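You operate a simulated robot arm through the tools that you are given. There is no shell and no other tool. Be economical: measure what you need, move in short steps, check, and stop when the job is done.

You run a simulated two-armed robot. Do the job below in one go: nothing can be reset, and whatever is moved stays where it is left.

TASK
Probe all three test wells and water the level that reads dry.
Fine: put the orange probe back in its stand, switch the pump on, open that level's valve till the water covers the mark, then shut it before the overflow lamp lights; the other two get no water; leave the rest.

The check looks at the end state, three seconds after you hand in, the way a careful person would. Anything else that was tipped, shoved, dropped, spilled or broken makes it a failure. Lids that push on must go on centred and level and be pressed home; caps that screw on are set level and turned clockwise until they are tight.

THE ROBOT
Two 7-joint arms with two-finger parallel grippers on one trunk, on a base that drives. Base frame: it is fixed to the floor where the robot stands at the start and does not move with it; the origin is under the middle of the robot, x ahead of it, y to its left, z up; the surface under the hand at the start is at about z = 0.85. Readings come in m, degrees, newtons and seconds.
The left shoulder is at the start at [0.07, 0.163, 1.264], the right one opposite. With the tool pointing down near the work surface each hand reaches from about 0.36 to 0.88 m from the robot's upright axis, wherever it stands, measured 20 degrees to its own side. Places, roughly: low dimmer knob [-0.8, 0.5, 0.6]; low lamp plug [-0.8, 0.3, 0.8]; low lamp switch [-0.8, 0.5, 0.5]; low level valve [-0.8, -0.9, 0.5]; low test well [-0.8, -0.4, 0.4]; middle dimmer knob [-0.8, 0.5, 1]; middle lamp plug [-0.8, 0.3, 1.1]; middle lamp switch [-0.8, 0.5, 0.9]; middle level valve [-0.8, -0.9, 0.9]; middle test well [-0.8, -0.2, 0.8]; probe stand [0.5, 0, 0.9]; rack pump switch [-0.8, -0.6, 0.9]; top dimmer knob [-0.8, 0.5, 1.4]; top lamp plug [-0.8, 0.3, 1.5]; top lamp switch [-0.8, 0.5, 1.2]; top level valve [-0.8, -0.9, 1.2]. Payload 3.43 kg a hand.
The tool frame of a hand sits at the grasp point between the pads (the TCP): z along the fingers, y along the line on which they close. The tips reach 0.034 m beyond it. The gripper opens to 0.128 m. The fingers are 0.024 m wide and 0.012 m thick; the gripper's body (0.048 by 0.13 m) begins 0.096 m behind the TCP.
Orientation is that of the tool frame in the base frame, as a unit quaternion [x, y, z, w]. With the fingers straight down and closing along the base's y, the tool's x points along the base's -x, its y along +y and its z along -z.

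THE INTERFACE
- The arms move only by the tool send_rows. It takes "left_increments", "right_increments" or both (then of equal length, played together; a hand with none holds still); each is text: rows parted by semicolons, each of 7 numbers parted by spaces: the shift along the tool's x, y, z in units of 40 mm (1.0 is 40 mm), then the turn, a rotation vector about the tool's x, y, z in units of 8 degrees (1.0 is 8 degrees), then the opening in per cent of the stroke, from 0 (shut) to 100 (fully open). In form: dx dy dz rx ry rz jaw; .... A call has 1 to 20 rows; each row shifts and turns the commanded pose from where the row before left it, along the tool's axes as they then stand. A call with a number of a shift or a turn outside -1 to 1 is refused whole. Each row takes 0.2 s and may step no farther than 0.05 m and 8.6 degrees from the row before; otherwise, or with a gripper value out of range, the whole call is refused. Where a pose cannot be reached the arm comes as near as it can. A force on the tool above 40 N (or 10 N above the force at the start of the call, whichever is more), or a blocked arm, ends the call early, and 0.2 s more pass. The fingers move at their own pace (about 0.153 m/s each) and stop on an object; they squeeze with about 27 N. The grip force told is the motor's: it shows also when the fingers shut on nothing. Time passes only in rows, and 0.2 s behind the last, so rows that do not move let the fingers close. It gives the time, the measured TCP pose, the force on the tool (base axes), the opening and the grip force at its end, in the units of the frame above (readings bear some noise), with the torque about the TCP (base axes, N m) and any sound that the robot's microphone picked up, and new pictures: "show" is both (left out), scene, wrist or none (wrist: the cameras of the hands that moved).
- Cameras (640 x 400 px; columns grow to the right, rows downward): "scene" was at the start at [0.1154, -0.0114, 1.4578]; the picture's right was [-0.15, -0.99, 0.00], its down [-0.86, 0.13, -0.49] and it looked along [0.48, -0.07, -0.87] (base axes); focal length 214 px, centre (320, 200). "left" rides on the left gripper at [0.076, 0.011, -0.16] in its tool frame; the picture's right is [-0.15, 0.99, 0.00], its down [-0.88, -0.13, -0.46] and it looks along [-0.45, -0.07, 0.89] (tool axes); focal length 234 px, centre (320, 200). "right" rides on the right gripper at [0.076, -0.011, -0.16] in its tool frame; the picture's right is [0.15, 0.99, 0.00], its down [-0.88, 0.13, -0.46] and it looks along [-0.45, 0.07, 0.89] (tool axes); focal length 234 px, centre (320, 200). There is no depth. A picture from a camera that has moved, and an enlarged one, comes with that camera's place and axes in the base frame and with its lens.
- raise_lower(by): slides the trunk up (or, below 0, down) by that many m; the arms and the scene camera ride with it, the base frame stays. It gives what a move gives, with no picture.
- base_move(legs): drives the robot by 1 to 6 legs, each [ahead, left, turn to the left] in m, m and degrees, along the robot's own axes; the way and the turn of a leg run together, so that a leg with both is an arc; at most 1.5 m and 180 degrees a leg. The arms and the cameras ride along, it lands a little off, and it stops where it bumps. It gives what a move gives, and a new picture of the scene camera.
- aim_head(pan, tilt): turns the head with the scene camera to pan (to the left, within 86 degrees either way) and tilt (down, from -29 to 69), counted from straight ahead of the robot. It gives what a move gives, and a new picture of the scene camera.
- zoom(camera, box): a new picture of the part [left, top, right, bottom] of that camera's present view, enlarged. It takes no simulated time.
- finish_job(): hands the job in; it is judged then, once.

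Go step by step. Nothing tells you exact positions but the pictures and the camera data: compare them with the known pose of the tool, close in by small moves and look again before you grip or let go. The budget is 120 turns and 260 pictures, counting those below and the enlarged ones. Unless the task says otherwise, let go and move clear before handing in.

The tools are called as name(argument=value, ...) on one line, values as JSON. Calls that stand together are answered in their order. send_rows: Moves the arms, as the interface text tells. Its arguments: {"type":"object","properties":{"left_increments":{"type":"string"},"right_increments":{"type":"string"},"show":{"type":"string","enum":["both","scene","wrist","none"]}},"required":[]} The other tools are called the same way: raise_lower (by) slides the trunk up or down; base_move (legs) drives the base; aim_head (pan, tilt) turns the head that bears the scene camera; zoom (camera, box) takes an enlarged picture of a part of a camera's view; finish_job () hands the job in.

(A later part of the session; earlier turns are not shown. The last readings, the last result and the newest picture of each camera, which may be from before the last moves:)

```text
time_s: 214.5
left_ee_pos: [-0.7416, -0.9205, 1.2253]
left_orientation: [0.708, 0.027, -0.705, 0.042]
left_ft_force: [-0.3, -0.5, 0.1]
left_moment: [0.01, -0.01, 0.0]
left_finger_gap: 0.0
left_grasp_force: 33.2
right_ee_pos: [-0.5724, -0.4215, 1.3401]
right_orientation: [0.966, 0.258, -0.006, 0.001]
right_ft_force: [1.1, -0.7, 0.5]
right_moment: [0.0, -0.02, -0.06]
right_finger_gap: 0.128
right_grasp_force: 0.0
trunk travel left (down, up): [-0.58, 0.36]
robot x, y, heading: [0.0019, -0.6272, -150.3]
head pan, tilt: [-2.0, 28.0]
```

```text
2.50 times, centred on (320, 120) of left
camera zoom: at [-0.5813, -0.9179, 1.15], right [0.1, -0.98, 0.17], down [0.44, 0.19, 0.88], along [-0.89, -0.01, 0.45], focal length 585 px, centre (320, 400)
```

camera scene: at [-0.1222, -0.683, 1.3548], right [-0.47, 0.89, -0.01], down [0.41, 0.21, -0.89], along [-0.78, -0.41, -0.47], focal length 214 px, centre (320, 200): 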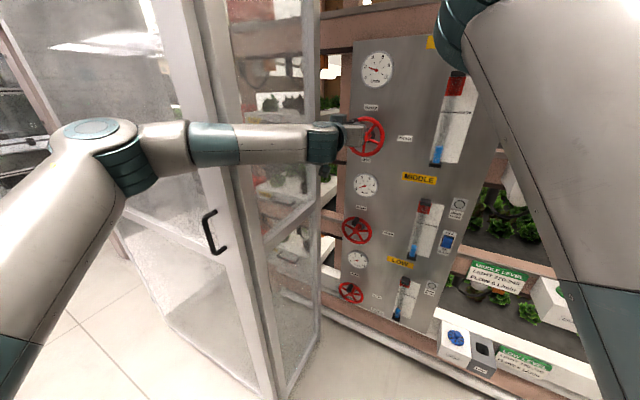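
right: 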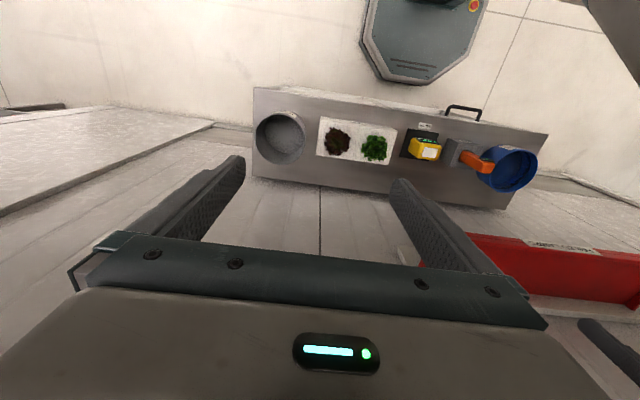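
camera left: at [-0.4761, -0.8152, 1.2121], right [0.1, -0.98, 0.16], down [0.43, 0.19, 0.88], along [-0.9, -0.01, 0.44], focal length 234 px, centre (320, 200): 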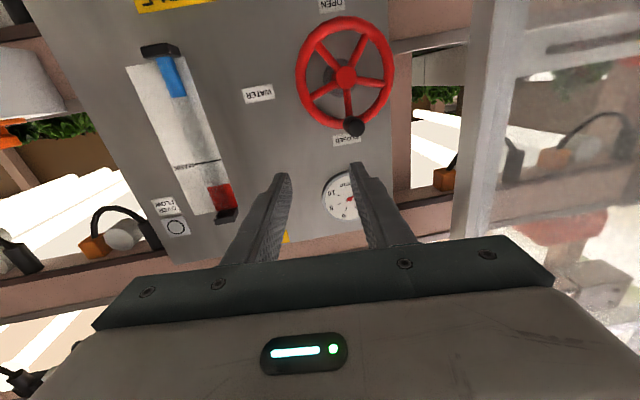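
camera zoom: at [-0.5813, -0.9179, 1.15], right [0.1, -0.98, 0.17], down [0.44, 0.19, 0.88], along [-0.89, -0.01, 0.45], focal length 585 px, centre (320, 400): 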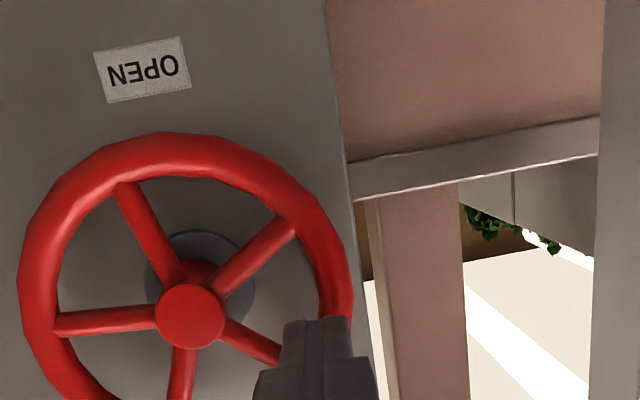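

The level balances at each flow (drain vs inflow), so ~6+ L/min is needed to cover the mark. I go around to the top side of the knob to push it further open.

send_rows(left_increments="0 0 -0.8 0 0 0 0;0 0 -0.8 0 0 0 0", show="none")

raise_lower(by=-0.03)

send_rows(left_increments="-0.56 -0.22 0 0 0 0 0;-0.56 -0.22 0 0 0 0 0;-0.56 -0.22 0 0 0 0 0;0 0 0 0 0 0 0", show="none")

zoom(camera="left", box=[220, 40, 420, 200])

zoom(camera="scene", box=[240, 20, 480, 170])

```text
time_s: 215.1
left_ee_pos: [-0.683, -0.9234, 1.2208]
left_orientation: [0.709, 0.031, -0.703, 0.041]
left_ft_force: [-0.3, -0.7, 0.4]
left_moment: [-0.01, -0.02, 0.02]
left_finger_gap: 0.0
left_grasp_force: 32.7
right_ee_pos: [-0.5781, -0.4306, 1.3378]
right_orientation: [0.966, 0.258, -0.003, 0.0]
right_ft_force: [1.2, -0.4, 0.5]
right_moment: [0.0, 0.04, 0.0]
right_finger_gap: 0.1277
right_grasp_force: 0.1
trunk travel left (down, up): [-0.58, 0.36]
robot x, y, heading: [0.0013, -0.6212, -150.0]
head pan, tilt: [-2.0, 28.0]
```

```text
time_s: 215.9
left_ee_pos: [-0.6834, -0.921, 1.1907]
left_orientation: [0.71, 0.03, -0.702, 0.041]
left_ft_force: [0.3, 0.3, 1.0]
left_moment: [0.01, 0.01, 0.0]
left_finger_gap: 0.0004
left_grasp_force: 32.7
right_ee_pos: [-0.5811, -0.429, 1.3075]
right_orientation: [0.966, 0.258, -0.002, -0.001]
right_ft_force: [-0.3, -0.4, 0.2]
right_moment: [0.0, -0.01, -0.01]
right_finger_gap: 0.128
right_grasp_force: 0.1
trunk travel left (down, up): [-0.55, 0.39]
robot x, y, heading: [-0.0, -0.6252, -150.3]
head pan, tilt: [-2.0, 28.0]
```

```text
time_s: 216.9
left_ee_pos: [-0.6871, -0.8934, 1.2581]
left_orientation: [0.71, 0.029, -0.702, 0.04]
left_ft_force: [0.2, -1.3, 0.4]
left_moment: [0.0, 0.01, 0.0]
left_finger_gap: 0.0002
left_grasp_force: 33.0
right_ee_pos: [-0.5807, -0.4298, 1.309]
right_orientation: [0.966, 0.258, -0.001, -0.002]
right_ft_force: [-0.1, -1.2, 0.3]
right_moment: [0.0, -0.04, 0.02]
right_finger_gap: 0.128
right_grasp_force: 0.0
trunk travel left (down, up): [-0.55, 0.39]
robot x, y, heading: [-0.0025, -0.6226, -150.2]
head pan, tilt: [-2.0, 28.0]
```

```text
2.50 times, centred on (320, 120) of left
camera zoom: at [-0.5272, -0.8906, 1.1837], right [0.1, -0.98, 0.16], down [0.43, 0.19, 0.88], along [-0.9, -0.01, 0.44], focal length 585 px, centre (320, 400)
```

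zoom: 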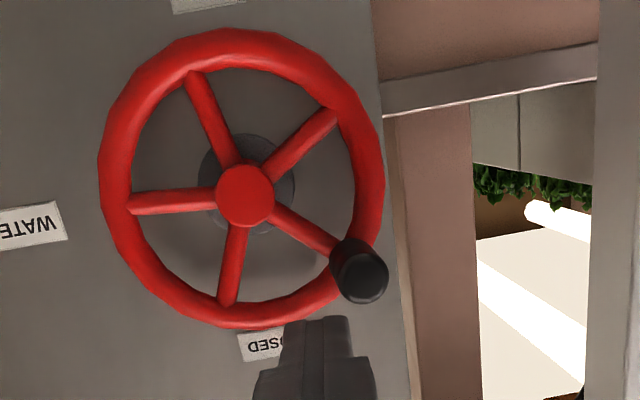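

```text
2.67 times, centred on (360, 95) of scene
camera zoom: at [-0.1251, -0.6921, 1.31], right [-0.46, 0.89, 0.0], down [0.42, 0.22, -0.88], along [-0.78, -0.41, -0.47], focal length 572 px, centre (213, 480)
```

zoom: 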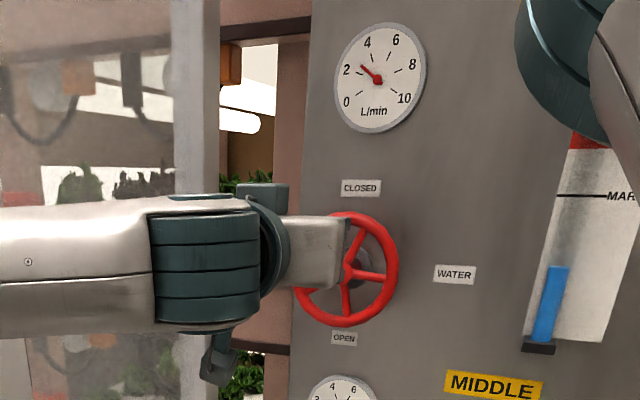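

I slip in above the knob and push it along the arc.

send_rows(left_increments="-0.15 -0.1 0.3 0 0 0 0;0 0 0.5 0 0 0 0;0 0 0.55 0 0 0 0;0.175 0.35 0.03 0 0 0 0;0.27 0.285 0.03 0 0 0 0;0.34 0.19 0.02 0 0 0 0;0 0 0 0 0 0 0", show="none")

zoom(camera="left", box=[220, 40, 420, 200])

zoom(camera="scene", box=[240, 20, 480, 170])

```text
time_s: 218.5
left_ee_pos: [-0.7318, -0.9155, 1.2393]
left_orientation: [0.707, 0.026, -0.706, 0.043]
left_ft_force: [0.9, 2.8, 1.1]
left_moment: [0.04, 0.05, -0.04]
left_finger_gap: 0.0003
left_grasp_force: 33.1
right_ee_pos: [-0.5728, -0.4165, 1.3098]
right_orientation: [0.966, 0.258, -0.006, 0.003]
right_ft_force: [-0.3, 0.4, -0.9]
right_moment: [0.01, 0.0, 0.02]
right_finger_gap: 0.128
right_grasp_force: 0.1
trunk travel left (down, up): [-0.55, 0.39]
robot x, y, heading: [0.0012, -0.6247, -150.4]
head pan, tilt: [-2.0, 28.0]
```

```text
2.50 times, centred on (320, 120) of left
camera zoom: at [-0.5738, -0.9143, 1.1646], right [0.09, -0.98, 0.17], down [0.44, 0.2, 0.88], along [-0.89, -0.01, 0.45], focal length 585 px, centre (320, 400)
```

zoom: 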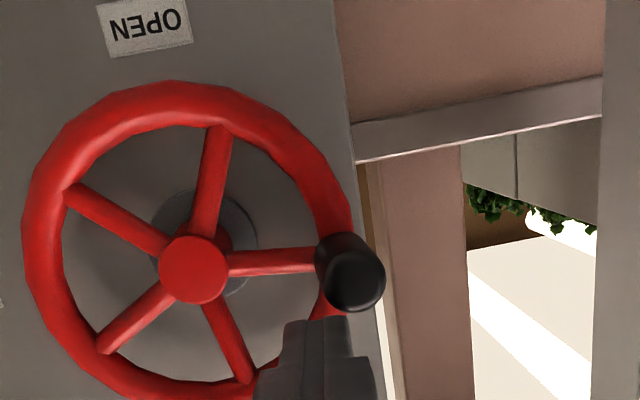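

```text
2.67 times, centred on (360, 95) of scene
camera zoom: at [-0.1175, -0.6797, 1.3116], right [-0.46, 0.89, -0.01], down [0.41, 0.21, -0.89], along [-0.78, -0.41, -0.46], focal length 572 px, centre (213, 480)
```

zoom: 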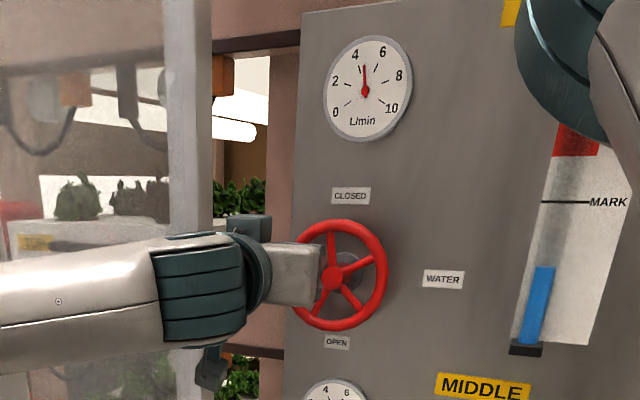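

4.8 L/min now. Push on to about 6.5–7.

send_rows(left_increments="0.38 0.085 0.01 0 0 0 0;0.33 -0.02 0 0 0 0 0;0 0 0 0 0 0 0", show="none")

zoom(camera="left", box=[220, 40, 420, 200])

zoom(camera="scene", box=[240, 20, 480, 170])

```text
time_s: 219.3
left_ee_pos: [-0.7277, -0.9206, 1.2178]
left_orientation: [-0.704, -0.025, 0.709, -0.045]
left_ft_force: [0.2, 0.3, 1.6]
left_moment: [-0.06, 0.03, 0.02]
left_finger_gap: 0.0
left_grasp_force: 32.7
right_ee_pos: [-0.5666, -0.4184, 1.3124]
right_orientation: [0.966, 0.258, -0.008, 0.003]
right_ft_force: [-0.1, 0.2, 1.3]
right_moment: [0.01, -0.01, 0.01]
right_finger_gap: 0.128
right_grasp_force: 0.0
trunk travel left (down, up): [-0.55, 0.39]
robot x, y, heading: [0.0007, -0.6259, -150.4]
head pan, tilt: [-2.0, 28.0]
```

```text
2.50 times, centred on (320, 120) of left
camera zoom: at [-0.568, -0.9178, 1.1407], right [0.1, -0.98, 0.17], down [0.45, 0.2, 0.87], along [-0.89, -0.01, 0.46], focal length 585 px, centre (320, 400)
```

zoom: 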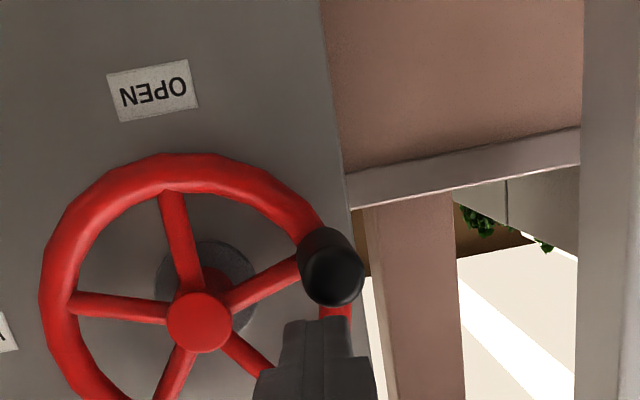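

```text
2.67 times, centred on (360, 95) of scene
camera zoom: at [-0.1115, -0.6788, 1.3122], right [-0.47, 0.89, 0.0], down [0.41, 0.21, -0.89], along [-0.79, -0.42, -0.46], focal length 572 px, centre (213, 480)
```

zoom: 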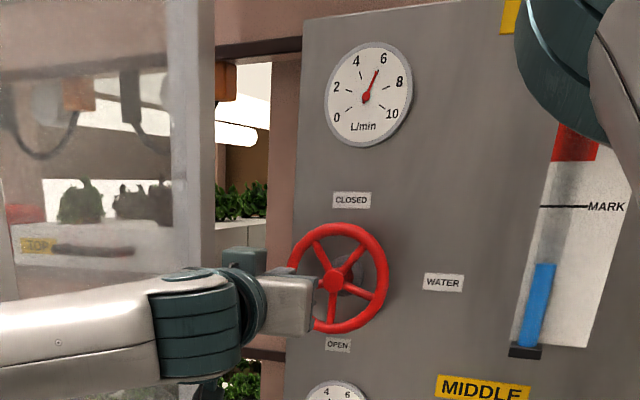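

About 6 L/min. Wait 4 s and check.

send_rows(left_increments="0 0 0 0 0 0 0;0 0 0 0 0 0 0;0 0 0 0 0 0 0;0 0 0 0 0 0 0;0 0 0 0 0 0 0;0 0 0 0 0 0 0;0 0 0 0 0 0 0;0 0 0 0 0 0 0;0 0 0 0 0 0 0;0 0 0 0 0 0 0;0 0 0 0 0 0 0;0 0 0 0 0 0 0;0 0 0 0 0 0 0;0 0 0 0 0 0 0;0 0 0 0 0 0 0;0 0 0 0 0 0 0;0 0 0 0 0 0 0;0 0 0 0 0 0 0;0 0 0 0 0 0 0;0 0 0 0 0 0 0", show="none")

zoom(camera="scene", box=[240, 20, 480, 170])

```text
time_s: 223.5
left_ee_pos: [-0.727, -0.9195, 1.2152]
left_orientation: [-0.705, -0.024, 0.708, -0.044]
left_ft_force: [2.4, 1.5, 0.0]
left_moment: [0.02, -0.03, -0.02]
left_finger_gap: 0.0
left_grasp_force: 32.5
right_ee_pos: [-0.5655, -0.4164, 1.3113]
right_orientation: [0.966, 0.258, -0.009, 0.002]
right_ft_force: [0.3, 0.5, 0.4]
right_moment: [0.02, 0.0, 0.0]
right_finger_gap: 0.1281
right_grasp_force: 0.0
trunk travel left (down, up): [-0.55, 0.39]
robot x, y, heading: [-0.0054, -0.6261, -150.1]
head pan, tilt: [-2.0, 28.0]
```

```text
2.67 times, centred on (360, 95) of scene
camera zoom: at [-0.1108, -0.6792, 1.3121], right [-0.46, 0.89, 0.0], down [0.41, 0.21, -0.89], along [-0.79, -0.41, -0.46], focal length 572 px, centre (213, 480)
```

zoom: 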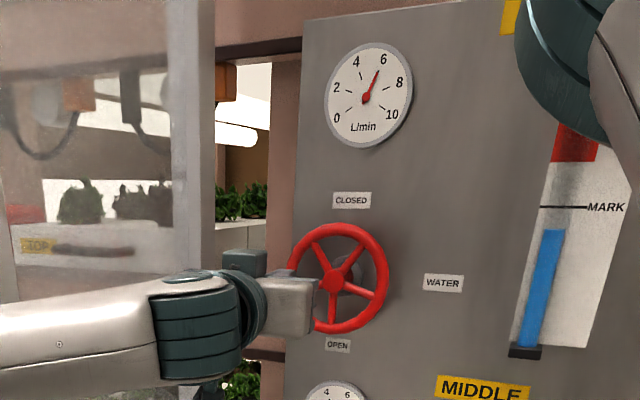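

Rising ~8 px/s now; 22 px to the mark. I move around beneath the knob to be ready to shut.

send_rows(left_increments="0 0 -0.75 0 0 0 0;0 -0.1 -0.75 0 0 0 0", show="none")

raise_lower(by=-0.044)

zoom(camera="left", box=[220, 40, 420, 200])

zoom(camera="scene", box=[240, 0, 480, 150])

```text
time_s: 224.1
left_ee_pos: [-0.6808, -0.9334, 1.1991]
left_orientation: [0.711, 0.033, -0.701, 0.041]
left_ft_force: [-0.1, 0.3, 0.2]
left_moment: [0.02, 0.0, -0.07]
left_finger_gap: 0.0
left_grasp_force: 32.8
right_ee_pos: [-0.5808, -0.4361, 1.3091]
right_orientation: [0.966, 0.259, -0.002, -0.003]
right_ft_force: [-0.1, -0.3, -0.1]
right_moment: [0.03, 0.01, 0.01]
right_finger_gap: 0.1281
right_grasp_force: 0.0
trunk travel left (down, up): [-0.55, 0.39]
robot x, y, heading: [-0.001, -0.6262, -150.1]
head pan, tilt: [-2.0, 28.0]
```

```text
time_s: 225.0
left_ee_pos: [-0.6788, -0.9247, 1.1579]
left_orientation: [0.71, 0.03, -0.702, 0.041]
left_ft_force: [-0.1, 0.5, -0.3]
left_moment: [-0.02, -0.03, 0.0]
left_finger_gap: 0.0
left_grasp_force: 33.1
right_ee_pos: [-0.5799, -0.429, 1.2635]
right_orientation: [0.966, 0.258, -0.002, -0.001]
right_ft_force: [0.1, -0.2, 1.1]
right_moment: [0.0, 0.03, -0.02]
right_finger_gap: 0.1275
right_grasp_force: 0.1
trunk travel left (down, up): [-0.506, 0.434]
robot x, y, heading: [-0.0019, -0.6242, -150.1]
head pan, tilt: [-2.0, 28.0]
```

```text
2.50 times, centred on (320, 120) of left
camera zoom: at [-0.5188, -0.9215, 1.0832], right [0.1, -0.98, 0.16], down [0.43, 0.19, 0.88], along [-0.9, -0.01, 0.44], focal length 585 px, centre (320, 400)
```

zoom: 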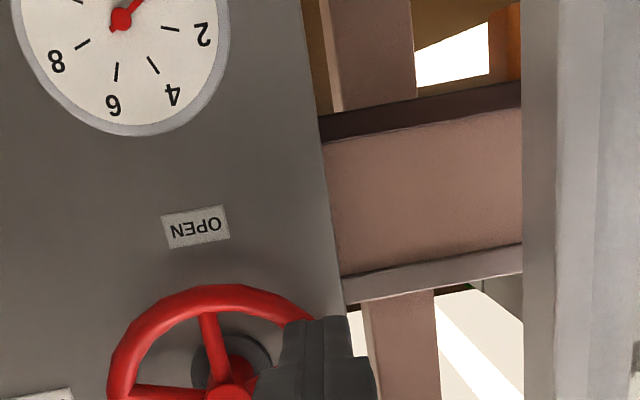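

```text
2.67 times, centred on (360, 75) of scene
camera zoom: at [-0.1247, -0.6918, 1.2661], right [-0.46, 0.89, 0.0], down [0.42, 0.22, -0.88], along [-0.78, -0.41, -0.47], focal length 572 px, centre (213, 533)
```

zoom: 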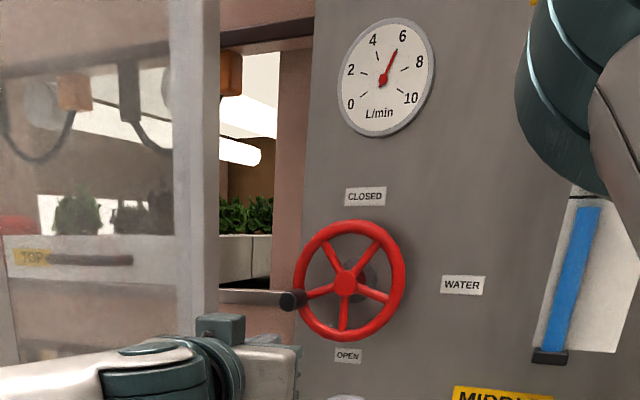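

Level is ~10 px short of the mark. I advance beneath the knob and check again.

send_rows(left_increments="0 -0.12 0.5 0 0 0 0;0 -0.12 0.5 0 0 0 0;0 0 0.45 0 0 0 0", show="none")

zoom(camera="scene", box=[400, 30, 500, 150])

zoom(camera="left", box=[0, 0, 640, 400])

```text
time_s: 225.8
left_ee_pos: [-0.7186, -0.922, 1.1669]
left_orientation: [-0.704, -0.032, 0.708, -0.042]
left_ft_force: [0.0, -0.5, 0.7]
left_moment: [-0.02, -0.03, 0.0]
left_finger_gap: 0.0
left_grasp_force: 32.9
right_ee_pos: [-0.5603, -0.429, 1.2722]
right_orientation: [0.965, 0.261, -0.01, -0.002]
right_ft_force: [-0.1, 0.4, -0.8]
right_moment: [-0.03, -0.04, 0.01]
right_finger_gap: 0.1278
right_grasp_force: 0.1
trunk travel left (down, up): [-0.506, 0.434]
robot x, y, heading: [-0.001, -0.6198, -149.9]
head pan, tilt: [-2.0, 28.0]
```

```text
3.33 times, centred on (450, 90) of scene
camera zoom: at [-0.1046, -0.6894, 1.2679], right [-0.47, 0.88, 0.01], down [0.4, 0.22, -0.89], along [-0.79, -0.41, -0.46], focal length 715 px, centre (-113, 567)
```

zoom: 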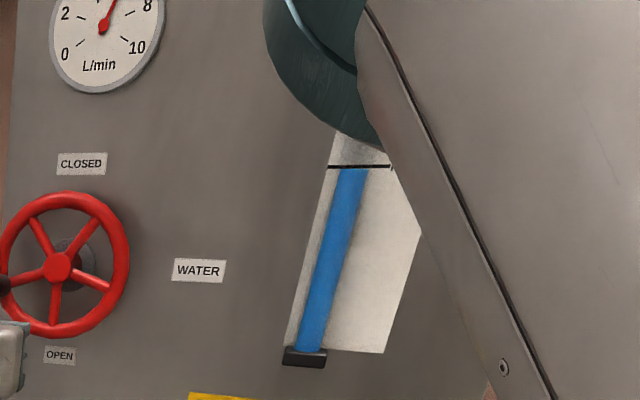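

```text
1.00 times, centred on (320, 200) of left (not enlarged: the box is as wide or as high as the picture)
camera zoom: at [-0.5599, -0.9185, 1.0905], right [0.1, -0.98, 0.16], down [0.44, 0.19, 0.87], along [-0.89, -0.02, 0.46], focal length 234 px, centre (320, 200)
```

zoom: 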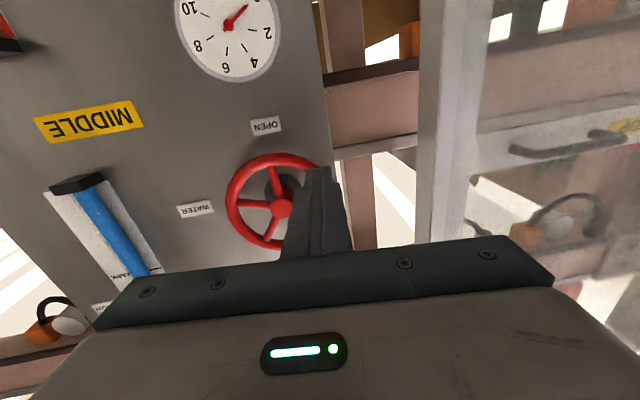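

The level touches the mark. I hold 0.6 s more, then push the knob up and around clockwise to shut.

send_rows(left_increments="0 0 0 0 0 0 0;0 0 0 0 0 0 0;0 0 0 0 0 0 0;-0.4 0.03 0.1 0 0 0 0;-0.42 0.18 0.05 0 0 0 0;-0.46 0.04 0 0 0 0 0;-0.445 -0.12 0 0 0 0 0;-0.29 -0.185 0 0 0 0 0;-0.23 -0.255 0 0 0 0 0;-0.115 -0.2 0 0 0 0 0", show="none")

zoom(camera="scene", box=[320, 0, 500, 150])

zoom(camera="left", box=[220, 40, 420, 200])

```text
time_s: 226.9
left_ee_pos: [-0.7274, -0.9176, 1.1855]
left_orientation: [0.709, 0.026, -0.703, 0.042]
left_ft_force: [23.3, -5.6, -1.8]
left_moment: [0.08, 0.16, 0.39]
left_finger_gap: 0.0001
left_grasp_force: 33.9
right_ee_pos: [-0.5659, -0.424, 1.2693]
right_orientation: [0.966, 0.26, -0.007, 0.0]
right_ft_force: [0.0, -0.5, 0.1]
right_moment: [-0.03, 0.04, 0.0]
right_finger_gap: 0.1281
right_grasp_force: 0.1
trunk travel left (down, up): [-0.506, 0.434]
robot x, y, heading: [0.0013, -0.6233, -150.3]
head pan, tilt: [-2.0, 28.0]
stopped in row 5 (left hand): the force on the tool passed its limit at 115 N (the readings are from after the stop); the commanded pose is now the measured one
```

```text
2.67 times, centred on (410, 75) of scene
camera zoom: at [-0.1097, -0.685, 1.2686], right [-0.47, 0.88, 0.0], down [0.41, 0.22, -0.89], along [-0.79, -0.42, -0.46], focal length 572 px, centre (80, 533)
```

zoom: 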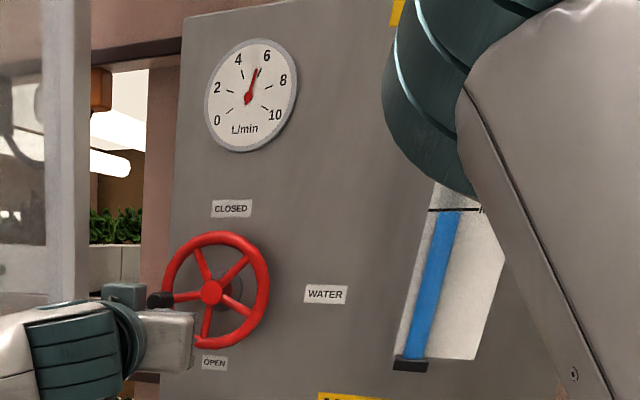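

```text
2.50 times, centred on (320, 120) of left
camera zoom: at [-0.5667, -0.9144, 1.1114], right [0.09, -0.98, 0.17], down [0.43, 0.19, 0.88], along [-0.9, -0.01, 0.44], focal length 585 px, centre (320, 400)
```

zoom: 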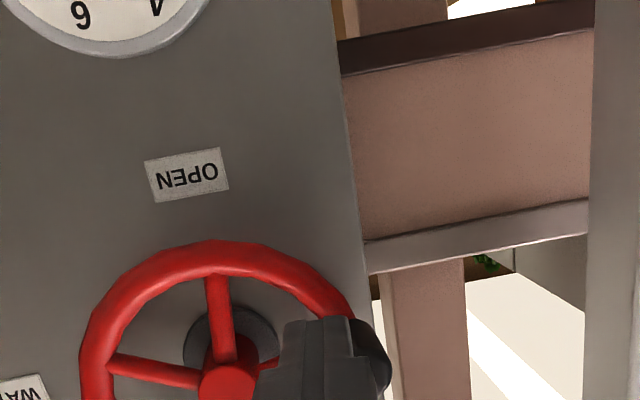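

The fingers jammed inside the knob radially; level is just at the mark and only slowly rising. I shift outward below the knob and push up again.

send_rows(left_increments="0.35 0.25 0 0 0 0 0;0 0.3 0.1 0 0 0 0;-0.41 -0.04 0 0 0 0 0;-0.42 0.05 0 0 0 0 0;-0.5 -0.05 0 0 0 0 0;-0.36 -0.15 0 0 0 0 0;-0.3 -0.25 0 0 0 0 0;-0.25 -0.3 0 0 0 0 0;-0.09 -0.19 0 0 0 0 0", show="none")

zoom(camera="scene", box=[320, 0, 500, 150])

zoom(camera="left", box=[220, 40, 420, 200])

```text
time_s: 227.5
left_ee_pos: [-0.7269, -0.9151, 1.1844]
left_orientation: [-0.704, -0.013, 0.709, -0.036]
left_ft_force: [-0.3, 0.0, -0.4]
left_moment: [0.0, 0.01, -0.03]
left_finger_gap: 0.0001
left_grasp_force: 33.5
right_ee_pos: [-0.5649, -0.415, 1.2677]
right_orientation: [0.966, 0.258, -0.008, 0.003]
right_ft_force: [0.2, -0.3, 0.1]
right_moment: [-0.01, -0.01, 0.03]
right_finger_gap: 0.1278
right_grasp_force: 0.1
trunk travel left (down, up): [-0.506, 0.434]
robot x, y, heading: [0.0015, -0.6186, -150.2]
head pan, tilt: [-2.0, 28.0]
stopped in row 2 (left hand): the force on the tool passed its limit at 48 N (the readings are from after the stop); the commanded pose is now the measured one
```

```text
2.67 times, centred on (410, 75) of scene
camera zoom: at [-0.1096, -0.678, 1.268], right [-0.46, 0.89, 0.0], down [0.41, 0.21, -0.89], along [-0.79, -0.41, -0.46], focal length 572 px, centre (80, 533)
```

zoom: 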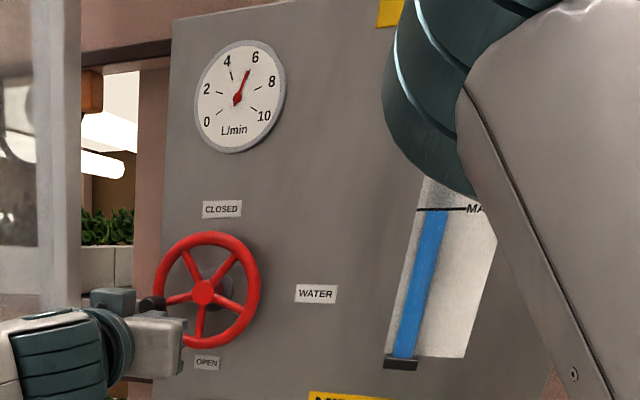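

```text
2.50 times, centred on (320, 120) of left
camera zoom: at [-0.5671, -0.9169, 1.1066], right [0.07, -0.98, 0.18], down [0.45, 0.19, 0.87], along [-0.89, 0.02, 0.46], focal length 585 px, centre (320, 400)
```

zoom: 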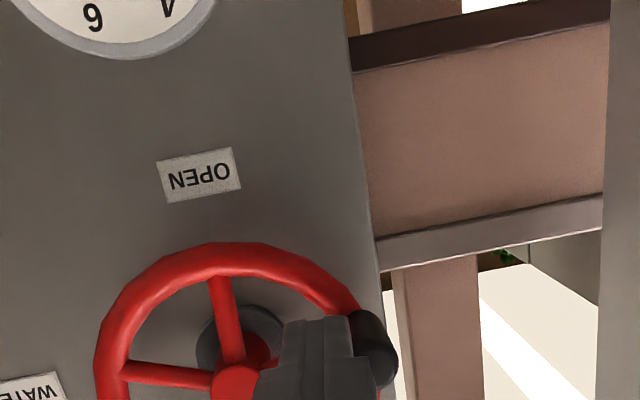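

The level is holding right at the mark (5.6 L/min ≈ balance), so there's time. I retract, go lower with the trunk, and place the fingers squarely below the knob.

send_rows(left_increments="0 0 -0.6 0 0 0 0;0 0 -0.6 0 0 0 0", show="none")

raise_lower(by=-0.06)

send_rows(left_increments="-0.3 0.25 0 0 0 0 0;-0.3 0.2 0 0 0 0 0;0 0 0 0 0 0 0", show="none")

zoom(camera="left", box=[220, 40, 420, 200])

zoom(camera="scene", box=[320, 0, 500, 150])

```text
time_s: 228.1
left_ee_pos: [-0.6945, -0.9303, 1.1651]
left_orientation: [0.711, 0.021, -0.702, 0.035]
left_ft_force: [0.4, 0.7, 0.0]
left_moment: [0.03, 0.05, 0.05]
left_finger_gap: 0.0001
left_grasp_force: 32.6
right_ee_pos: [-0.578, -0.4269, 1.264]
right_orientation: [0.967, 0.256, -0.003, -0.001]
right_ft_force: [0.7, 0.7, 0.0]
right_moment: [0.01, 0.05, -0.02]
right_finger_gap: 0.1278
right_grasp_force: 0.1
trunk travel left (down, up): [-0.506, 0.434]
robot x, y, heading: [0.0016, -0.6225, -150.5]
head pan, tilt: [-2.0, 28.0]
```

```text
time_s: 229.1
left_ee_pos: [-0.6872, -0.9212, 1.1118]
left_orientation: [0.708, 0.018, -0.705, 0.036]
left_ft_force: [-0.7, 0.7, 0.3]
left_moment: [0.01, 0.0, -0.03]
left_finger_gap: 0.0
left_grasp_force: 32.9
right_ee_pos: [-0.5713, -0.4211, 1.2059]
right_orientation: [0.966, 0.257, -0.006, 0.0]
right_ft_force: [0.3, 0.5, -0.5]
right_moment: [0.02, 0.01, -0.01]
right_finger_gap: 0.1281
right_grasp_force: 0.0
trunk travel left (down, up): [-0.446, 0.494]
robot x, y, heading: [0.0017, -0.624, -150.1]
head pan, tilt: [-2.0, 28.0]
```

```text
time_s: 229.9
left_ee_pos: [-0.6896, -0.9426, 1.1352]
left_orientation: [0.709, 0.019, -0.704, 0.035]
left_ft_force: [0.0, -0.5, -0.8]
left_moment: [0.0, 0.01, 0.0]
left_finger_gap: 0.0
left_grasp_force: 32.9
right_ee_pos: [-0.5761, -0.4235, 1.2047]
right_orientation: [0.966, 0.257, -0.003, 0.0]
right_ft_force: [0.0, 0.4, 0.0]
right_moment: [0.01, 0.0, -0.01]
right_finger_gap: 0.1279
right_grasp_force: 0.1
trunk travel left (down, up): [-0.446, 0.494]
robot x, y, heading: [-0.0003, -0.619, -150.5]
head pan, tilt: [-2.0, 28.0]
```

```text
2.50 times, centred on (320, 120) of left
camera zoom: at [-0.5301, -0.9431, 1.0597], right [0.07, -0.98, 0.17], down [0.44, 0.19, 0.88], along [-0.9, 0.01, 0.44], focal length 585 px, centre (320, 400)
```

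zoom: 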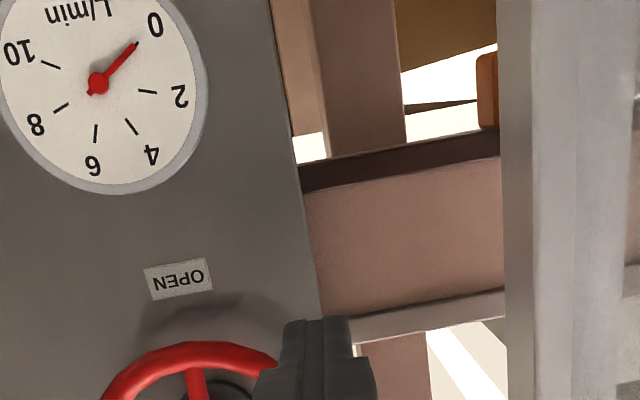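

```text
2.67 times, centred on (410, 75) of scene
camera zoom: at [-0.12, -0.6872, 1.2069], right [-0.46, 0.89, 0.0], down [0.41, 0.22, -0.89], along [-0.78, -0.41, -0.47], focal length 572 px, centre (80, 533)
```

zoom: 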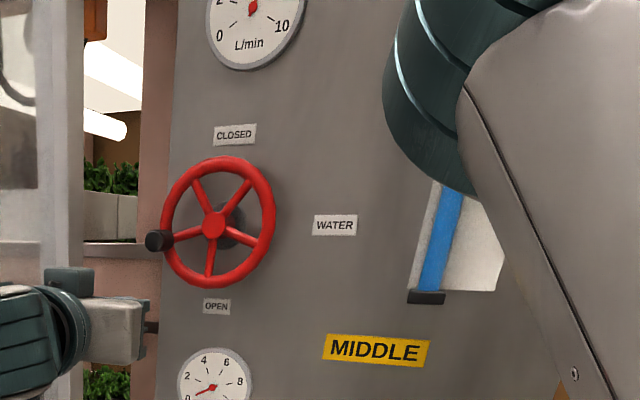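

send_rows(left_increments="0 -0.12 0.6 0 0 0 0;0 -0.1 0.65 0 0 0 0;-0.6 0 0 0 0 0 0;-0.5 0.05 0 0 0 0 0;-0.5 0.02 0 0 0 0 0;-0.475 -0.07 0 0 0 0 0;-0.4 -0.17 0 0 0 0 0;-0.325 -0.25 0 0 0 0 0;-0.225 -0.3 0 0 0 0 0", show="none")

zoom(camera="left", box=[220, 40, 420, 200])

zoom(camera="scene", box=[320, 0, 500, 150])

```text
time_s: 231.9
left_ee_pos: [-0.7491, -0.9096, 1.254]
left_orientation: [0.71, 0.021, -0.703, 0.035]
left_ft_force: [0.3, -2.0, 0.5]
left_moment: [0.02, 0.03, 0.16]
left_finger_gap: 0.0
left_grasp_force: 32.8
right_ee_pos: [-0.5794, -0.4257, 1.2034]
right_orientation: [0.966, 0.258, -0.002, -0.001]
right_ft_force: [0.0, 0.0, 0.2]
right_moment: [-0.05, 0.01, 0.02]
right_finger_gap: 0.1281
right_grasp_force: 0.0
trunk travel left (down, up): [-0.446, 0.494]
robot x, y, heading: [-0.0055, -0.6209, -150.4]
head pan, tilt: [-2.0, 28.0]
```

```text
2.50 times, centred on (320, 120) of left
camera zoom: at [-0.5896, -0.9103, 1.1787], right [0.08, -0.98, 0.17], down [0.44, 0.18, 0.88], along [-0.9, 0.01, 0.44], focal length 585 px, centre (320, 400)
```

zoom: 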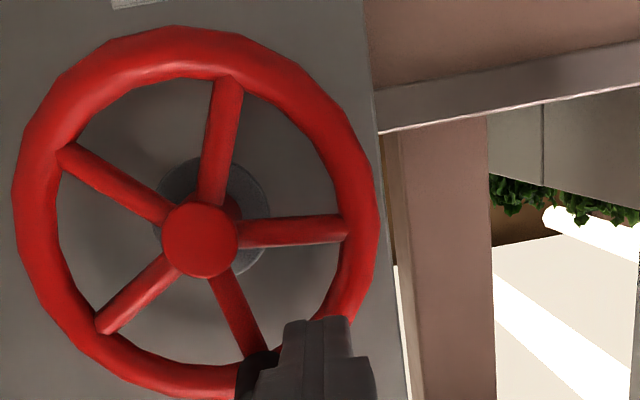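

```text
2.67 times, centred on (410, 75) of scene
camera zoom: at [-0.1253, -0.6904, 1.2067], right [-0.46, 0.89, 0.0], down [0.42, 0.22, -0.88], along [-0.78, -0.41, -0.47], focal length 572 px, centre (80, 533)
```

zoom: 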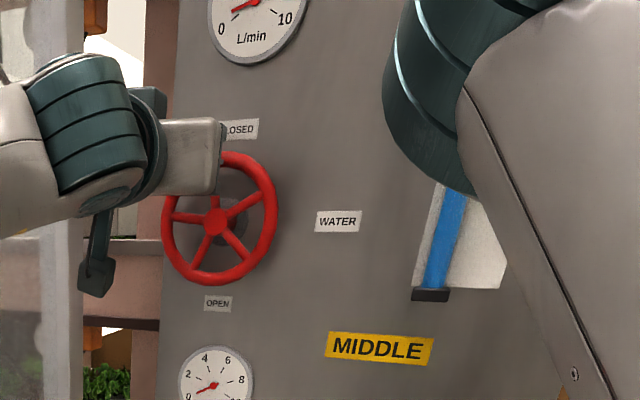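

Almost shut (knob ~15° from CLOSED). I push on toward the stop.

send_rows(left_increments="-0.06 -0.22 0 0 0 0 0;-0.02 -0.22 0 0 0 0 0;0 -0.15 0 0 0 0 0;0 -0.1 0 0 0 0 0", show="none")

aim_head(pan=-8, tilt=15)

zoom(camera="left", box=[220, 40, 420, 200])

zoom(camera="scene", box=[260, 60, 480, 210])

```text
time_s: 232.9
left_ee_pos: [-0.7486, -0.8988, 1.2527]
left_orientation: [0.71, 0.029, -0.702, 0.037]
left_ft_force: [0.1, -38.8, 3.2]
left_moment: [0.46, 0.04, 0.44]
left_finger_gap: 0.0
left_grasp_force: 33.3
right_ee_pos: [-0.5794, -0.4346, 1.2046]
right_orientation: [0.966, 0.258, -0.001, -0.004]
right_ft_force: [-0.2, -0.5, -1.1]
right_moment: [-0.01, 0.01, 0.0]
right_finger_gap: 0.1283
right_grasp_force: 0.1
trunk travel left (down, up): [-0.446, 0.494]
robot x, y, heading: [0.0038, -0.6202, -150.3]
head pan, tilt: [-2.0, 28.0]
```

```text
time_s: 233.7
left_ee_pos: [-0.7493, -0.8978, 1.2515]
left_orientation: [0.711, 0.029, -0.702, 0.035]
left_ft_force: [4.9, -41.2, -3.2]
left_moment: [0.42, -0.01, 0.43]
left_finger_gap: 0.0001
left_grasp_force: 32.8
right_ee_pos: [-0.5785, -0.4347, 1.2044]
right_orientation: [0.966, 0.257, -0.001, -0.004]
right_ft_force: [-0.2, 0.5, 0.2]
right_moment: [0.02, -0.02, -0.02]
right_finger_gap: 0.1282
right_grasp_force: 0.2
trunk travel left (down, up): [-0.446, 0.494]
robot x, y, heading: [0.0027, -0.618, -150.3]
head pan, tilt: [-8.0, 15.0]
camera scene: at [-0.1293, -0.6895, 1.2266], right [-0.37, 0.93, 0.01], down [0.24, 0.1, -0.97], along [-0.9, -0.35, -0.26], focal length 214 px, centre (320, 200)
```

scene: 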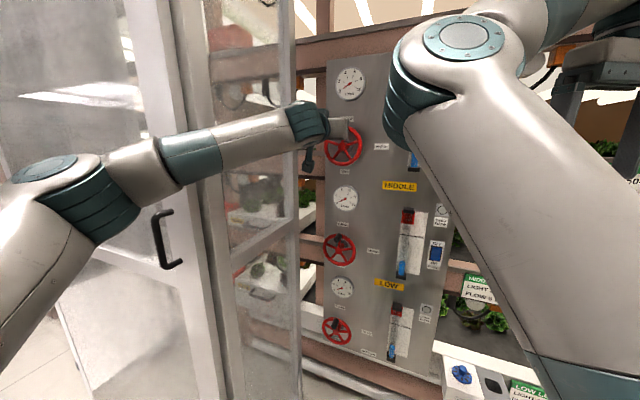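

```text
2.50 times, centred on (320, 120) of left
camera zoom: at [-0.5887, -0.8944, 1.1784], right [0.09, -0.98, 0.16], down [0.43, 0.18, 0.88], along [-0.9, -0.01, 0.44], focal length 585 px, centre (320, 400)
```

zoom: 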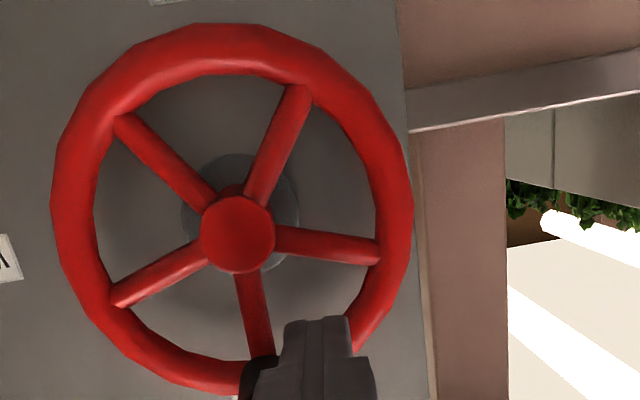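

```text
2.67 times, centred on (370, 135) of scene
camera zoom: at [-0.1293, -0.6895, 1.2266], right [-0.37, 0.93, 0.01], down [0.24, 0.1, -0.97], along [-0.9, -0.35, -0.26], focal length 572 px, centre (187, 373)
```

zoom: 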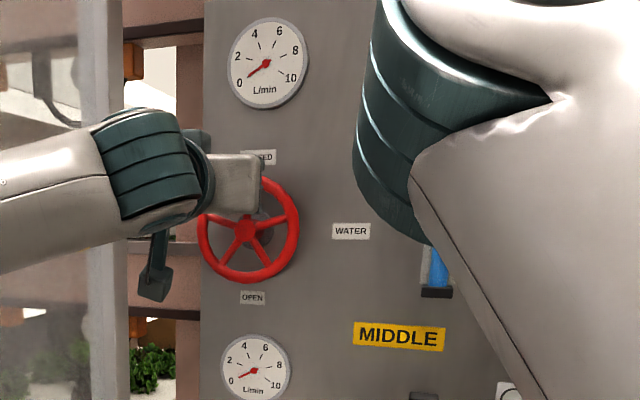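

The gauge reads 0 — shut at the stop. I back the hand off and raise the trunk to see the level.

send_rows(left_increments="0 0.3 -0.1 0 0 0 0;0 0.1 -0.8 0 0 0 0;0 0 -0.8 0 0 0 0;0 0 -0.5 0 0 0 0", show="none")

raise_lower(by=0.14)

aim_head(pan=5, tilt=35)

zoom(camera="scene", box=[330, 10, 530, 160])

```text
time_s: 234.7
left_ee_pos: [-0.6623, -0.8886, 1.2546]
left_orientation: [0.711, 0.018, -0.702, 0.033]
left_ft_force: [-0.8, -0.2, 0.4]
left_moment: [-0.01, -0.01, 0.04]
left_finger_gap: 0.0
left_grasp_force: 33.4
right_ee_pos: [-0.5795, -0.4259, 1.2031]
right_orientation: [0.966, 0.257, -0.002, 0.0]
right_ft_force: [-0.8, -0.6, 0.6]
right_moment: [0.0, -0.03, 0.0]
right_finger_gap: 0.128
right_grasp_force: 0.0
trunk travel left (down, up): [-0.446, 0.494]
robot x, y, heading: [0.0044, -0.6203, -150.6]
head pan, tilt: [-8.0, 15.0]
```

```text
time_s: 236.3
left_ee_pos: [-0.6621, -0.8901, 1.3949]
left_orientation: [0.711, 0.019, -0.702, 0.034]
left_ft_force: [0.0, 0.7, -0.2]
left_moment: [0.02, 0.01, -0.01]
left_finger_gap: 0.0002
left_grasp_force: 33.1
right_ee_pos: [-0.5785, -0.4259, 1.3434]
right_orientation: [0.966, 0.257, -0.001, -0.002]
right_ft_force: [0.3, 0.6, 0.3]
right_moment: [0.01, 0.01, -0.01]
right_finger_gap: 0.1276
right_grasp_force: 0.0
trunk travel left (down, up): [-0.586, 0.354]
robot x, y, heading: [0.0007, -0.6197, -150.7]
head pan, tilt: [-8.0, 15.0]
```

```text
time_s: 237.2
left_ee_pos: [-0.6606, -0.8895, 1.3941]
left_orientation: [0.71, 0.019, -0.703, 0.034]
left_ft_force: [-0.4, 0.5, -0.3]
left_moment: [0.01, -0.03, -0.04]
left_finger_gap: 0.0
left_grasp_force: 33.4
right_ee_pos: [-0.5787, -0.4256, 1.3442]
right_orientation: [0.966, 0.258, -0.002, 0.0]
right_ft_force: [0.5, 0.6, -0.6]
right_moment: [-0.01, -0.03, -0.01]
right_finger_gap: 0.128
right_grasp_force: 0.2
trunk travel left (down, up): [-0.586, 0.354]
robot x, y, heading: [0.0007, -0.6215, -150.4]
head pan, tilt: [5.0, 35.0]
camera scene: at [-0.1157, -0.6972, 1.3352], right [-0.57, 0.82, 0.0], down [0.47, 0.33, -0.82], along [-0.67, -0.47, -0.57], focal length 214 px, centre (320, 200)
```

scene: 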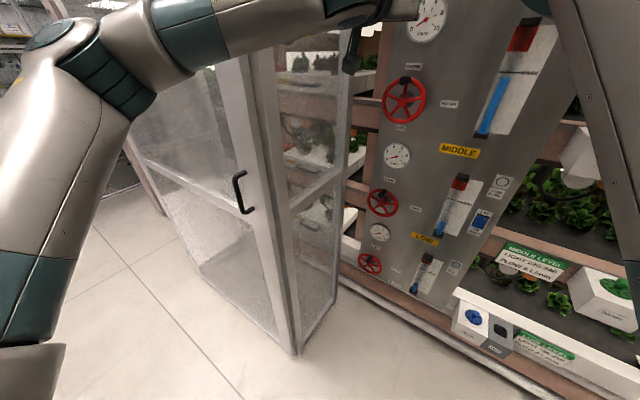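

```text
2.67 times, centred on (430, 85) of scene
camera zoom: at [-0.1157, -0.6972, 1.3352], right [-0.57, 0.82, 0.0], down [0.47, 0.33, -0.82], along [-0.67, -0.47, -0.57], focal length 572 px, centre (27, 507)
```

zoom: 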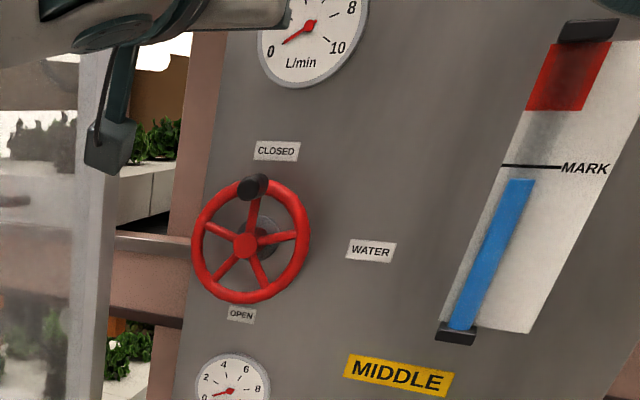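

The valve is shut; the level now sits slightly under the mark. I check whether it's draining.

send_rows(left_increments="0 0 0 0 0 0 0;0 0 0 0 0 0 0;0 0 0 0 0 0 0;0 0 0 0 0 0 0;0 0 0 0 0 0 0;0 0 0 0 0 0 0;0 0 0 0 0 0 0;0 0 0 0 0 0 0;0 0 0 0 0 0 0;0 0 0 0 0 0 0;0 0 0 0 0 0 0;0 0 0 0 0 0 0;0 0 0 0 0 0 0;0 0 0 0 0 0 0;0 0 0 0 0 0 0;0 0 0 0 0 0 0;0 0 0 0 0 0 0;0 0 0 0 0 0 0;0 0 0 0 0 0 0;0 0 0 0 0 0 0", show="none")

zoom(camera="scene", box=[330, 10, 530, 160])

```text
time_s: 241.4
left_ee_pos: [-0.661, -0.8902, 1.3944]
left_orientation: [0.711, 0.019, -0.703, 0.034]
left_ft_force: [-0.3, 0.8, 0.0]
left_moment: [0.02, 0.02, 0.0]
left_finger_gap: 0.0
left_grasp_force: 33.0
right_ee_pos: [-0.5794, -0.4256, 1.3433]
right_orientation: [0.966, 0.257, -0.002, 0.0]
right_ft_force: [-0.4, -0.2, -0.2]
right_moment: [-0.02, 0.0, 0.04]
right_finger_gap: 0.1281
right_grasp_force: 0.1
trunk travel left (down, up): [-0.586, 0.354]
robot x, y, heading: [-0.0009, -0.6199, -150.5]
head pan, tilt: [5.0, 35.0]
```

```text
2.67 times, centred on (430, 85) of scene
camera zoom: at [-0.1157, -0.6973, 1.3351], right [-0.57, 0.82, 0.0], down [0.47, 0.33, -0.82], along [-0.67, -0.47, -0.57], focal length 572 px, centre (27, 507)
```

zoom: 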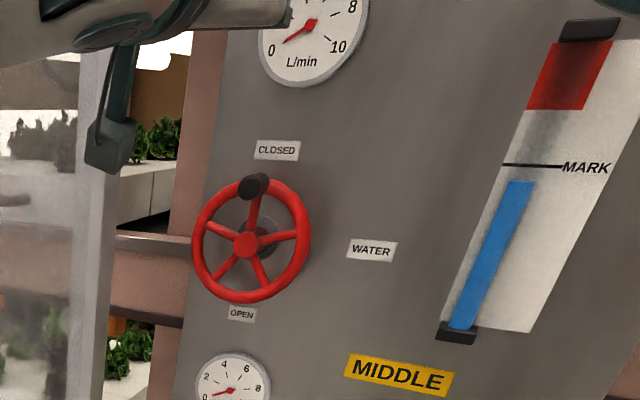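

The level holds steady, about 9% under the mark, so I need a bit more. I'll reopen wider (6.5–7 L/min) and shut when it's clearly above the mark. First, place closed fingers to the right of the knob at the lower trunk height.

raise_lower(by=-0.14)

send_rows(left_increments="-0.08 -0.54 0 0 0 0 0;-0.08 -0.54 0 0 0 0 0;0 0 0.6 0 0 0 0;0 0 0 0 0 0 0", show="none")

zoom(camera="left", box=[0, 0, 640, 400])

zoom(camera="left", box=[220, 40, 420, 200])

```text
time_s: 243.0
left_ee_pos: [-0.6616, -0.8896, 1.2547]
left_orientation: [0.711, 0.018, -0.702, 0.034]
left_ft_force: [0.1, 0.8, -0.2]
left_moment: [0.02, 0.01, -0.01]
left_finger_gap: 0.0001
left_grasp_force: 33.3
right_ee_pos: [-0.5797, -0.4255, 1.2039]
right_orientation: [0.967, 0.257, -0.002, -0.001]
right_ft_force: [-0.4, -0.2, 0.5]
right_moment: [-0.05, 0.01, 0.03]
right_finger_gap: 0.1282
right_grasp_force: 0.0
trunk travel left (down, up): [-0.446, 0.494]
robot x, y, heading: [0.0023, -0.6197, -150.5]
head pan, tilt: [5.0, 35.0]
```

```text
time_s: 244.0
left_ee_pos: [-0.6885, -0.8477, 1.2625]
left_orientation: [0.711, 0.019, -0.703, 0.034]
left_ft_force: [-0.2, 0.2, 0.3]
left_moment: [0.0, 0.01, 0.01]
left_finger_gap: 0.0
left_grasp_force: 32.7
right_ee_pos: [-0.5788, -0.4264, 1.2039]
right_orientation: [0.966, 0.258, -0.002, -0.001]
right_ft_force: [0.2, 0.4, 0.4]
right_moment: [0.0, 0.06, 0.02]
right_finger_gap: 0.1279
right_grasp_force: 0.1
trunk travel left (down, up): [-0.446, 0.494]
robot x, y, heading: [0.0013, -0.6235, -150.2]
head pan, tilt: [5.0, 35.0]
```

```text
1.00 times, centred on (320, 200) of left (not enlarged: the box is as wide or as high as the picture)
camera zoom: at [-0.5284, -0.8483, 1.188], right [0.07, -0.98, 0.17], down [0.43, 0.18, 0.88], along [-0.9, 0.01, 0.44], focal length 234 px, centre (320, 200)
```

zoom: 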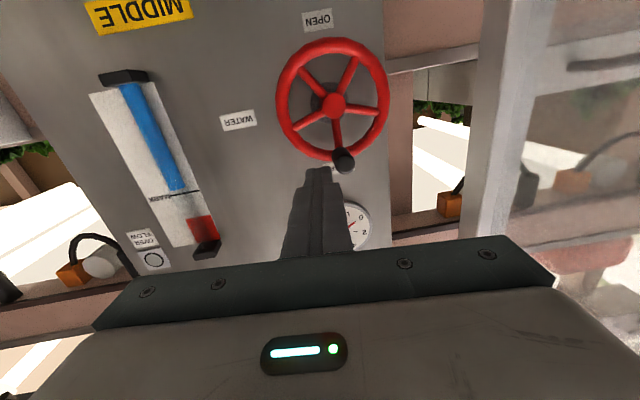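

```text
2.50 times, centred on (320, 120) of left
camera zoom: at [-0.5284, -0.8483, 1.188], right [0.07, -0.98, 0.17], down [0.43, 0.18, 0.88], along [-0.9, 0.01, 0.44], focal length 585 px, centre (320, 400)
```

zoom: 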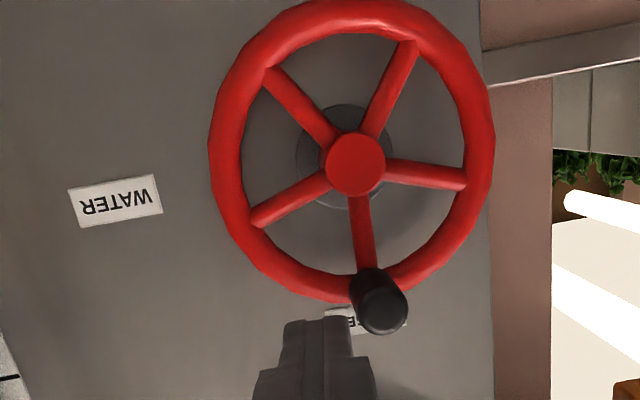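

Fingers are beside the knob. I advance and push the wheel open along the arc.

send_rows(left_increments="0 0 0.7 0 0 0 0;0 0 0.7 0 0 0 0;-0.08 0.365 0.02 0 0 0 0;0 0.42 0.02 0 0 0 0;0.11 0.38 0.02 0 0 0 0;0.22 0.33 0.02 0 0 0 0;0.29 0.24 0.02 0 0 0 0;0.34 0.155 0.01 0 0 0 0;0.37 0.05 0 0 0 0 0", show="none")

zoom(camera="left", box=[0, 0, 640, 400])

```text
time_s: 246.1
left_ee_pos: [-0.7424, -0.9137, 1.2149]
left_orientation: [0.708, 0.007, -0.706, 0.027]
left_ft_force: [-0.7, 10.3, 2.0]
left_moment: [0.07, 0.05, -0.36]
left_finger_gap: 0.0
left_grasp_force: 32.9
right_ee_pos: [-0.5781, -0.4213, 1.2028]
right_orientation: [0.967, 0.256, -0.002, 0.0]
right_ft_force: [0.9, -0.6, 0.1]
right_moment: [0.01, 0.05, -0.01]
right_finger_gap: 0.1278
right_grasp_force: 0.1
trunk travel left (down, up): [-0.446, 0.494]
robot x, y, heading: [-0.0006, -0.6187, -150.7]
head pan, tilt: [5.0, 35.0]
stopped in row 9 (left hand): the force on the tool passed its limit at 41 N (the readings are from after the stop); the commanded pose is now the measured one
```

```text
1.00 times, centred on (320, 200) of left (not enlarged: the box is as wide or as high as the picture)
camera zoom: at [-0.5819, -0.9186, 1.1401], right [0.05, -0.98, 0.17], down [0.45, 0.18, 0.88], along [-0.89, 0.04, 0.45], focal length 234 px, centre (320, 200)
```

zoom: 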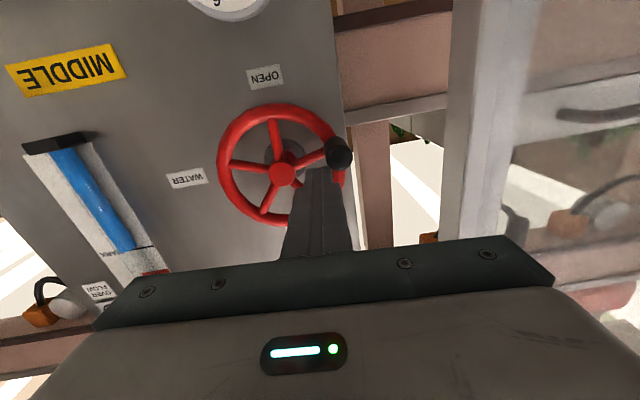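

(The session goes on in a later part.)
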